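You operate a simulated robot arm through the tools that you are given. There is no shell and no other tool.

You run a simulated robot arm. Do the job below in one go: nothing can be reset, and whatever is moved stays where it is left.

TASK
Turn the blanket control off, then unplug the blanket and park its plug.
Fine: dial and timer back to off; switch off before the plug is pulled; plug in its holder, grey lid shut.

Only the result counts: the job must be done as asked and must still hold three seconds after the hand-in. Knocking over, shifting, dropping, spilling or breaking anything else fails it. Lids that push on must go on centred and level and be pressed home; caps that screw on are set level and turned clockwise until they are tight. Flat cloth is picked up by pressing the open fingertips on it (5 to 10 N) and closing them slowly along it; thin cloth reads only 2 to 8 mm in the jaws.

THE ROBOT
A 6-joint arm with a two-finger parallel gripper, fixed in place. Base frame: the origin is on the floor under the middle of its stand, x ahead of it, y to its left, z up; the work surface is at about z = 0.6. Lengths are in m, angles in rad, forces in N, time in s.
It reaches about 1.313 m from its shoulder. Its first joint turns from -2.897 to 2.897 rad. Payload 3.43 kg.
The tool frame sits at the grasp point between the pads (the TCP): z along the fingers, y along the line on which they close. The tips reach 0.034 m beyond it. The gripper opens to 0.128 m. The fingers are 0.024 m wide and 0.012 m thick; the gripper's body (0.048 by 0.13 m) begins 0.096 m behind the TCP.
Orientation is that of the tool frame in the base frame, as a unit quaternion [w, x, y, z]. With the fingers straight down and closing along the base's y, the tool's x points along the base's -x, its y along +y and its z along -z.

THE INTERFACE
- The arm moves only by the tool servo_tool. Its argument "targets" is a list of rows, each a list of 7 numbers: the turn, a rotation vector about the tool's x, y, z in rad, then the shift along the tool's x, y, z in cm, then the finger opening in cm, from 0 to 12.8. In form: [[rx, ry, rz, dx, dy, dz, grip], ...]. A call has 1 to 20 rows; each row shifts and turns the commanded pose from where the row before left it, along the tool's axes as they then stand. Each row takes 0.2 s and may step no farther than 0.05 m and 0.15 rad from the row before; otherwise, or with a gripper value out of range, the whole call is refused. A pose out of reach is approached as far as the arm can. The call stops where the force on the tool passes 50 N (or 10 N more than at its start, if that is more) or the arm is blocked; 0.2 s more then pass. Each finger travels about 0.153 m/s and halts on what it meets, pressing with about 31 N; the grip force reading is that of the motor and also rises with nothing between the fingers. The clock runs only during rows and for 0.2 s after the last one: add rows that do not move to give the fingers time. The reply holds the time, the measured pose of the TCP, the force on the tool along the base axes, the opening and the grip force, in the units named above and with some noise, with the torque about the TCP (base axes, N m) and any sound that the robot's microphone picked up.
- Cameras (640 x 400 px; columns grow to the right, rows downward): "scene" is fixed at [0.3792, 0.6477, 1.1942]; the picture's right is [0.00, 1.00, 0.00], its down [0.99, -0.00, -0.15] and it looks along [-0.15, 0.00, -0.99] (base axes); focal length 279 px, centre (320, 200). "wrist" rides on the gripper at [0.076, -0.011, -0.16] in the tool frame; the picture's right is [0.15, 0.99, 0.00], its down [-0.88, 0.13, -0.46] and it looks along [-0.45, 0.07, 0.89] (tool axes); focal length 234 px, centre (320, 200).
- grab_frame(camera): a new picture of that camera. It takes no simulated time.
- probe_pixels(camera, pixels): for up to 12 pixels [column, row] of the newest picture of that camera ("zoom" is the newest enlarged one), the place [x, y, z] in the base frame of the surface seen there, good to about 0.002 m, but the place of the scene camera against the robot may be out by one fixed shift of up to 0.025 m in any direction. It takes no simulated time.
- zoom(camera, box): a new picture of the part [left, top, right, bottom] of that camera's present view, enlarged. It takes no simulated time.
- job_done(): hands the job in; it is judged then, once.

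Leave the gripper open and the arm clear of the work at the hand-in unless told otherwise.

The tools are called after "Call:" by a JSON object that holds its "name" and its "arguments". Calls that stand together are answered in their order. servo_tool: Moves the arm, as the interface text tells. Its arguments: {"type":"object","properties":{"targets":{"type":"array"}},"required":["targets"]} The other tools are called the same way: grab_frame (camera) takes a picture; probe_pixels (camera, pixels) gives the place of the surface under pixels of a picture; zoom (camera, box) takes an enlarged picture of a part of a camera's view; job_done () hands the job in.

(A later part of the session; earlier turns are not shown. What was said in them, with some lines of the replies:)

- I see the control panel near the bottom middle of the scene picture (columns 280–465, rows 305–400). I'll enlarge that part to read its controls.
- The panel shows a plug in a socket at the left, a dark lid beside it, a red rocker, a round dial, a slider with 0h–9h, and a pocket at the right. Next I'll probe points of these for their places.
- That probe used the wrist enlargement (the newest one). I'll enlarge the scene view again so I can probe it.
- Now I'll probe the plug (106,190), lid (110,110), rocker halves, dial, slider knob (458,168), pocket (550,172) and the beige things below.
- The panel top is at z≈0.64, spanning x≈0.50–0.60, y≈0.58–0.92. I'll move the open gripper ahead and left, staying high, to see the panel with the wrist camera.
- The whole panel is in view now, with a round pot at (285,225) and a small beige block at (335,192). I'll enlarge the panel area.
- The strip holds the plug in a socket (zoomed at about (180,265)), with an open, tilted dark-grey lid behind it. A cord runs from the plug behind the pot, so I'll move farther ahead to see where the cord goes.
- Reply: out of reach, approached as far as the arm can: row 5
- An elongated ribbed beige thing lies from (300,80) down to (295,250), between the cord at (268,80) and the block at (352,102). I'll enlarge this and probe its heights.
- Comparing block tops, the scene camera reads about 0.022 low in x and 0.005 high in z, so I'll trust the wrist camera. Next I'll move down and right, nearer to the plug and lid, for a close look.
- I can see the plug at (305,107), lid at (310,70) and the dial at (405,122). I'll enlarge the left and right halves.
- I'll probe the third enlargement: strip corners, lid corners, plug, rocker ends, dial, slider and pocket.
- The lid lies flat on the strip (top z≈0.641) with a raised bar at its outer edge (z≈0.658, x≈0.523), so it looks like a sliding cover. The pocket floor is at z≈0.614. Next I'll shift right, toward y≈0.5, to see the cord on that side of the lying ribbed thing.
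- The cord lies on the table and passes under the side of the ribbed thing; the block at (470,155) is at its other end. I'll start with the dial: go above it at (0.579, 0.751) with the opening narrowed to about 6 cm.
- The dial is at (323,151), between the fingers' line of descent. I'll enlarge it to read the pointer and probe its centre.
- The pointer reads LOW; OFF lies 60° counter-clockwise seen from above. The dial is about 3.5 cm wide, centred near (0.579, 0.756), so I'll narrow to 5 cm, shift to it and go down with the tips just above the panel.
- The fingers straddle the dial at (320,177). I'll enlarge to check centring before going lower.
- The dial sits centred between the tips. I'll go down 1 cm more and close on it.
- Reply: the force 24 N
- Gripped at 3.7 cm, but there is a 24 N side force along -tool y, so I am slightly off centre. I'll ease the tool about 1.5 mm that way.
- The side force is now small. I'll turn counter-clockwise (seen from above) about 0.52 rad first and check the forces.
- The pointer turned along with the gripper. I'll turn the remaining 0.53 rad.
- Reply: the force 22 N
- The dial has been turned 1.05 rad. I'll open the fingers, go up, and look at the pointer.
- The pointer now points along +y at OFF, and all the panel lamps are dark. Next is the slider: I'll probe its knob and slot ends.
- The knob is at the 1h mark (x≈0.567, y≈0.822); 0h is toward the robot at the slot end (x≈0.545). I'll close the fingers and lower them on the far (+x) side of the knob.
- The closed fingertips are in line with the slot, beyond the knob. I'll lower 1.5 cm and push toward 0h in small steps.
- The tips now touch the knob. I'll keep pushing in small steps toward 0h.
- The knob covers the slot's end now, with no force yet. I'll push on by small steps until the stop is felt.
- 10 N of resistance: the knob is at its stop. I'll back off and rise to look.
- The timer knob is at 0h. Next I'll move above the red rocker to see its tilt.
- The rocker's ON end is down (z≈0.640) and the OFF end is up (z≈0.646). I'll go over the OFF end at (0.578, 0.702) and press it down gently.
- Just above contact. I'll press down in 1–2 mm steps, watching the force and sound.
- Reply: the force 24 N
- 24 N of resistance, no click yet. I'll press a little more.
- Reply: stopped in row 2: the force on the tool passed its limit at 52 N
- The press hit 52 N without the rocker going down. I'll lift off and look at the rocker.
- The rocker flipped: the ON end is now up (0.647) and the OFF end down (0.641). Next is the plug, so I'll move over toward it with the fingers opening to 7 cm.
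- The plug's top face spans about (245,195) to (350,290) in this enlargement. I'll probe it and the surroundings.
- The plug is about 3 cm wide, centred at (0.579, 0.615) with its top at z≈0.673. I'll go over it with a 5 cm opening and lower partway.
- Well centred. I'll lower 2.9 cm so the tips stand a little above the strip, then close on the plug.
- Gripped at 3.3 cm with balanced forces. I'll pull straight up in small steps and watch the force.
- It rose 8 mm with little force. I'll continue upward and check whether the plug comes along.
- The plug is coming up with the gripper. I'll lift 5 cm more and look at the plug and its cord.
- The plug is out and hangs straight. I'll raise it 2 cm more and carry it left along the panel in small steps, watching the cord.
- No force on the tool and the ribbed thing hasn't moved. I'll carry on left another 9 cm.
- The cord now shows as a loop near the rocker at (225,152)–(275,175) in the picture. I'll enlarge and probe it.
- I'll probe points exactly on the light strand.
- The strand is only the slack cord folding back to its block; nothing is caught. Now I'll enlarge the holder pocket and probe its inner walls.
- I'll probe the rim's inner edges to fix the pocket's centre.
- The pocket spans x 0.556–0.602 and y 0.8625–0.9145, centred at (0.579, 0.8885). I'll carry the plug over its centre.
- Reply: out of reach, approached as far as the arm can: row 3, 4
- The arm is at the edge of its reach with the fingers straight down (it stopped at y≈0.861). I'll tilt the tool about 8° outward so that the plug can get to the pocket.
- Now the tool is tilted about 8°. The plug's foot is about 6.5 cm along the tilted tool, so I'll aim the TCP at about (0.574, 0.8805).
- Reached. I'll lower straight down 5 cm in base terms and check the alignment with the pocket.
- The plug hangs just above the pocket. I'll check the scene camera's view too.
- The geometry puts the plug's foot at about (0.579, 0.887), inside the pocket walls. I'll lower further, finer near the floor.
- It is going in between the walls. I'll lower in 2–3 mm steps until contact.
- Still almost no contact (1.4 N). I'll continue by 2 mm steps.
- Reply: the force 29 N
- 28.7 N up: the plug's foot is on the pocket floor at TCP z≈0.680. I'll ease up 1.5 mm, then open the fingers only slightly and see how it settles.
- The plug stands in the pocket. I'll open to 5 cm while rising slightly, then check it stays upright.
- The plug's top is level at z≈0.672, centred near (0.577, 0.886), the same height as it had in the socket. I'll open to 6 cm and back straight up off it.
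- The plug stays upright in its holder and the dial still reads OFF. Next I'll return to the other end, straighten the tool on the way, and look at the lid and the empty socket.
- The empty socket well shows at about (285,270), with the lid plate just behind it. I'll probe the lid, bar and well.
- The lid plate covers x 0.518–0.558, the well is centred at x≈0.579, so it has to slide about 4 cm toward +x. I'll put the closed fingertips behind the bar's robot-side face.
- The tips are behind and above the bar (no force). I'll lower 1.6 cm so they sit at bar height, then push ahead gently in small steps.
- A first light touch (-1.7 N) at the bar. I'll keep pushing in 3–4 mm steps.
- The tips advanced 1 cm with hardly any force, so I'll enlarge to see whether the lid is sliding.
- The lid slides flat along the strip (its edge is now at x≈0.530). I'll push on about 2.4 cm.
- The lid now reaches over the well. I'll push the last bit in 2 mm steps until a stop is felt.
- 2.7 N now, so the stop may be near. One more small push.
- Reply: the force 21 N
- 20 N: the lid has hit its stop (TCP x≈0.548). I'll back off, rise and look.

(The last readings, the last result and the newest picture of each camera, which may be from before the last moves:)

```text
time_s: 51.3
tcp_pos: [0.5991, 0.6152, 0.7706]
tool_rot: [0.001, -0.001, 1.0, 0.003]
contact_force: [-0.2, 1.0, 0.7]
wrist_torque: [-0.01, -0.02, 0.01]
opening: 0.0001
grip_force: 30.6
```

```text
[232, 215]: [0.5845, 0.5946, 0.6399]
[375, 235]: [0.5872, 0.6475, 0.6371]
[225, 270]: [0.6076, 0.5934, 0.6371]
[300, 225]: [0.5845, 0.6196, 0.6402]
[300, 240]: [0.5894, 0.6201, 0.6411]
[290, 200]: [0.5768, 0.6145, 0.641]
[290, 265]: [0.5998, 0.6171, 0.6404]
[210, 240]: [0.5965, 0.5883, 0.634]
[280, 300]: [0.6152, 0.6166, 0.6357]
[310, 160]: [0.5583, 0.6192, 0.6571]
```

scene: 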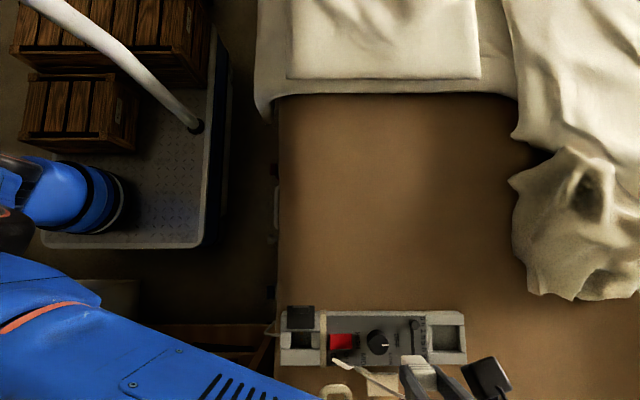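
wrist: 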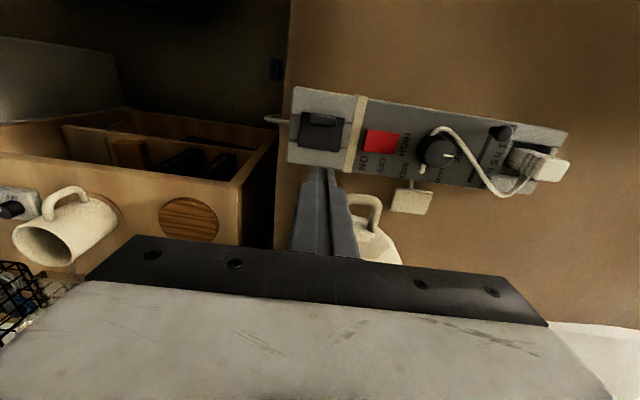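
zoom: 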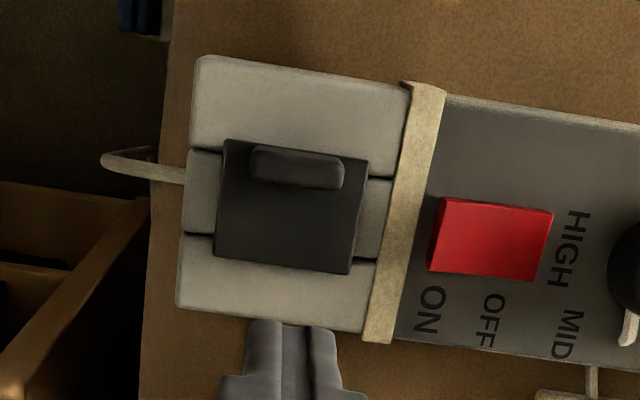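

The lid now covers the socket fully and lies flat. I'll move left a bit and check the rocker, dial, timer and parked plug once more.

Call:
{"name": "servo_tool", "arguments": {"targets": [[0, 0, 0, 0, 4, -2, 3], [0, 0, 0, 0, 4, -2, 6], [0, 0, 0, 0, 4, 0, 9]]}}

Call:
{"name": "grab_frame", "arguments": {"camera": "wrist"}}

Call:
{"name": "zoom", "arguments": {"camera": "wrist", "box": [210, 70, 450, 220]}}

Call:
{"name": "zoom", "arguments": {"camera": "wrist", "box": [330, 90, 450, 190]}}

```text
time_s: 52.1
tcp_pos: [0.5992, 0.7341, 0.8106]
tool_rot: [0.002, 0.0, 1.0, 0.003]
contact_force: [0.2, -1.2, 0.4]
wrist_torque: [0.07, 0.02, 0.02]
opening: 0.09
grip_force: 0.0
```

```text
taken
```

wrist: 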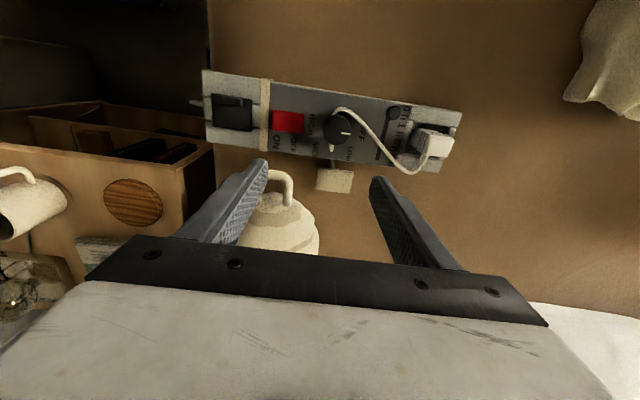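

```text
2.67 times, centred on (330, 145) of wrist
```

zoom: 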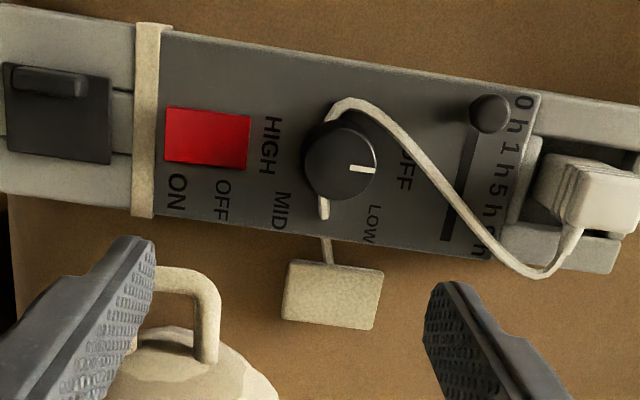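

```text
4.00 times, centred on (390, 140) of wrist
```

zoom: 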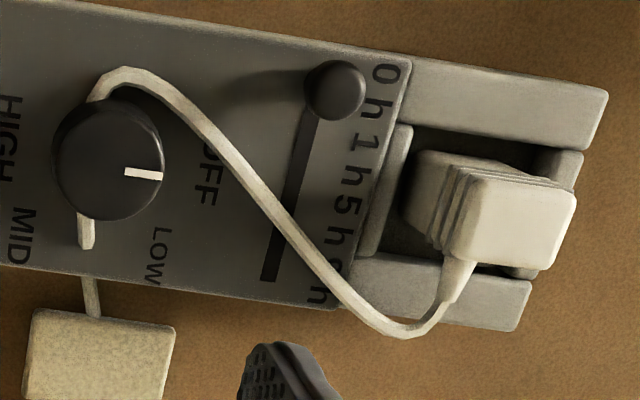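

Lid shut, rocker at OFF, timer at 0h. I'll enlarge the dial strongly to measure its pointer, and probe the parked plug's top for level.

Call:
{"name": "probe_pixels", "arguments": {"camera": "zoom", "pixels": [[480, 200], [555, 210], [465, 245], [535, 255], [510, 225], [430, 180], [335, 90], [290, 150]]}}

Call:
{"name": "zoom", "arguments": {"camera": "wrist", "box": [310, 100, 374, 150]}}

Call:
{"name": "probe_pixels", "arguments": {"camera": "zoom", "pixels": [[290, 300], [330, 300], [310, 275], [380, 290], [310, 340], [515, 185], [480, 280], [230, 280], [390, 300], [350, 285]]}}

```text
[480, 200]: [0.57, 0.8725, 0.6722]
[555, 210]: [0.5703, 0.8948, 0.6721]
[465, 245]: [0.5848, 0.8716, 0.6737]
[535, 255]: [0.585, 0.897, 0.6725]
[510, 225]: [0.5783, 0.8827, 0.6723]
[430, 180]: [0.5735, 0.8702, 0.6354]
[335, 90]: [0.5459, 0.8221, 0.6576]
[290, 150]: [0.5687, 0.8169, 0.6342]
```

```text
8.00 times, centred on (342, 125) of wrist
```

zoom: 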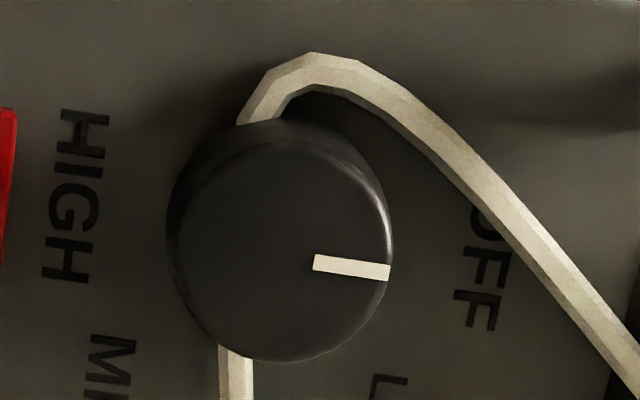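

```text
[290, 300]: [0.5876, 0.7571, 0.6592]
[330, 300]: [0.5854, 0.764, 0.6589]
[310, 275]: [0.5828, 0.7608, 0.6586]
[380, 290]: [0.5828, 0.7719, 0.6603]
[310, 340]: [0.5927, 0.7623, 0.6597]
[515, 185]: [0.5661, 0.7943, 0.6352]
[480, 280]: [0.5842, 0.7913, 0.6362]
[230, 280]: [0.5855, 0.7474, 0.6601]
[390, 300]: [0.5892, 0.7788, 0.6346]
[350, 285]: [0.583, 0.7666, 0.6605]
```

The pointer is exactly along the panel (+y), at OFF, and the plug's top is level at 0.672. I'll open the gripper fully and draw the arm up and back, clear of the work.

Call:
{"name": "servo_tool", "arguments": {"targets": [[0, 0, 0, 0, 0, -4, 12.8], [0, 0, 0, 0, 0, -4, 12.8], [0, 0, 0, 4, -1.5, -1, 12.8], [0, 0, 0, 4, -1.5, 0, 12.8], [0, 0, 0, 4, -1.5, 0, 12.8], [0, 0, 0, 4, -1.5, 0, 12.8], [0, 0, 0, 4, -1.5, 0, 12.8], [0, 0, 0, 4, -1.5, 0, 12.8], [0, 0, 0, 4, -1.5, 0, 12.8], [0, 0, 0, 4, -1.5, 0, 12.8], [0, 0, 0, 0, 0, 0, 12.8]]}}

Call:
{"name": "grab_frame", "arguments": {"camera": "scene"}}

Call:
{"name": "zoom", "arguments": {"camera": "scene", "box": [265, 295, 475, 400]}}

```text
time_s: 54.5
tcp_pos: [0.2784, 0.6132, 0.8987]
tool_rot: [0.002, 0.0, 1.0, 0.002]
contact_force: [-0.3, 0.1, -0.5]
wrist_torque: [0.02, -0.04, 0.02]
opening: 0.1278
grip_force: 0.0
```

```text
taken
```

scene: 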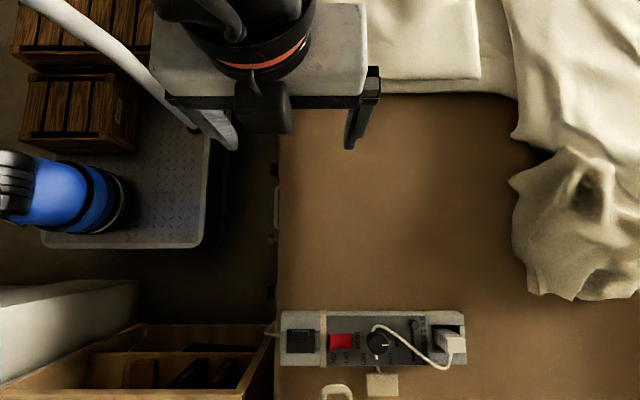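

```text
3.05 times, centred on (370, 348) of scene
```

zoom: 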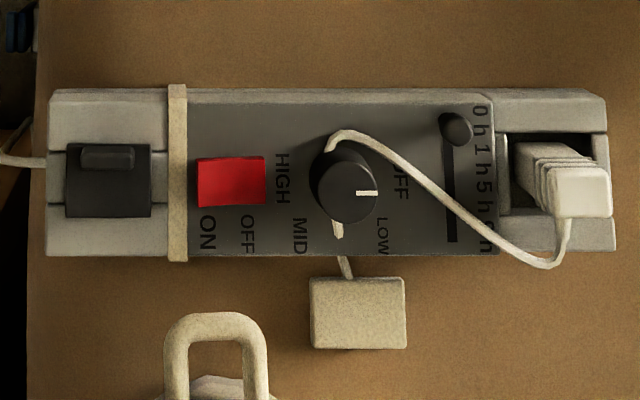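

In the scene view everything is as asked: lid shut over the socket, rocker OFF, dial at OFF, timer at 0h, plug in its holder. The block and the ribbed thing are where they were and the arm is clear with the gripper open, so I'm handing in the job.

Call:
{"name": "job_done", "arguments": {}}

```text
The job is handed in.
```

The blanket control is off, and its plug is out of the socket and parked in its holder. The job is handed in, but no verdict came back.

- **Dial:** turned from LOW to OFF; the pointer lines up with the OFF label.
- **Timer:** slid from 1h to its stop at 0h.
- **Switch:** the red rocker was pressed to OFF before the plug was pulled. It took about 52 N, enough to trip the arm's force limit.
- **Plug:** it stands upright and level in the pocket at the far end. I lowered it in with the gripper tilted about 8°, because that spot is past the arm's reach with the fingers straight down.
- **Grey lid:** slid over the empty socket until it hit its stop; it lies flat.

The plug's slack cord now runs across the panel and past the dial. The dial still read OFF afterwards. The ribbed object and the beige block beside the panel look unmoved. The arm is drawn back with the gripper open.
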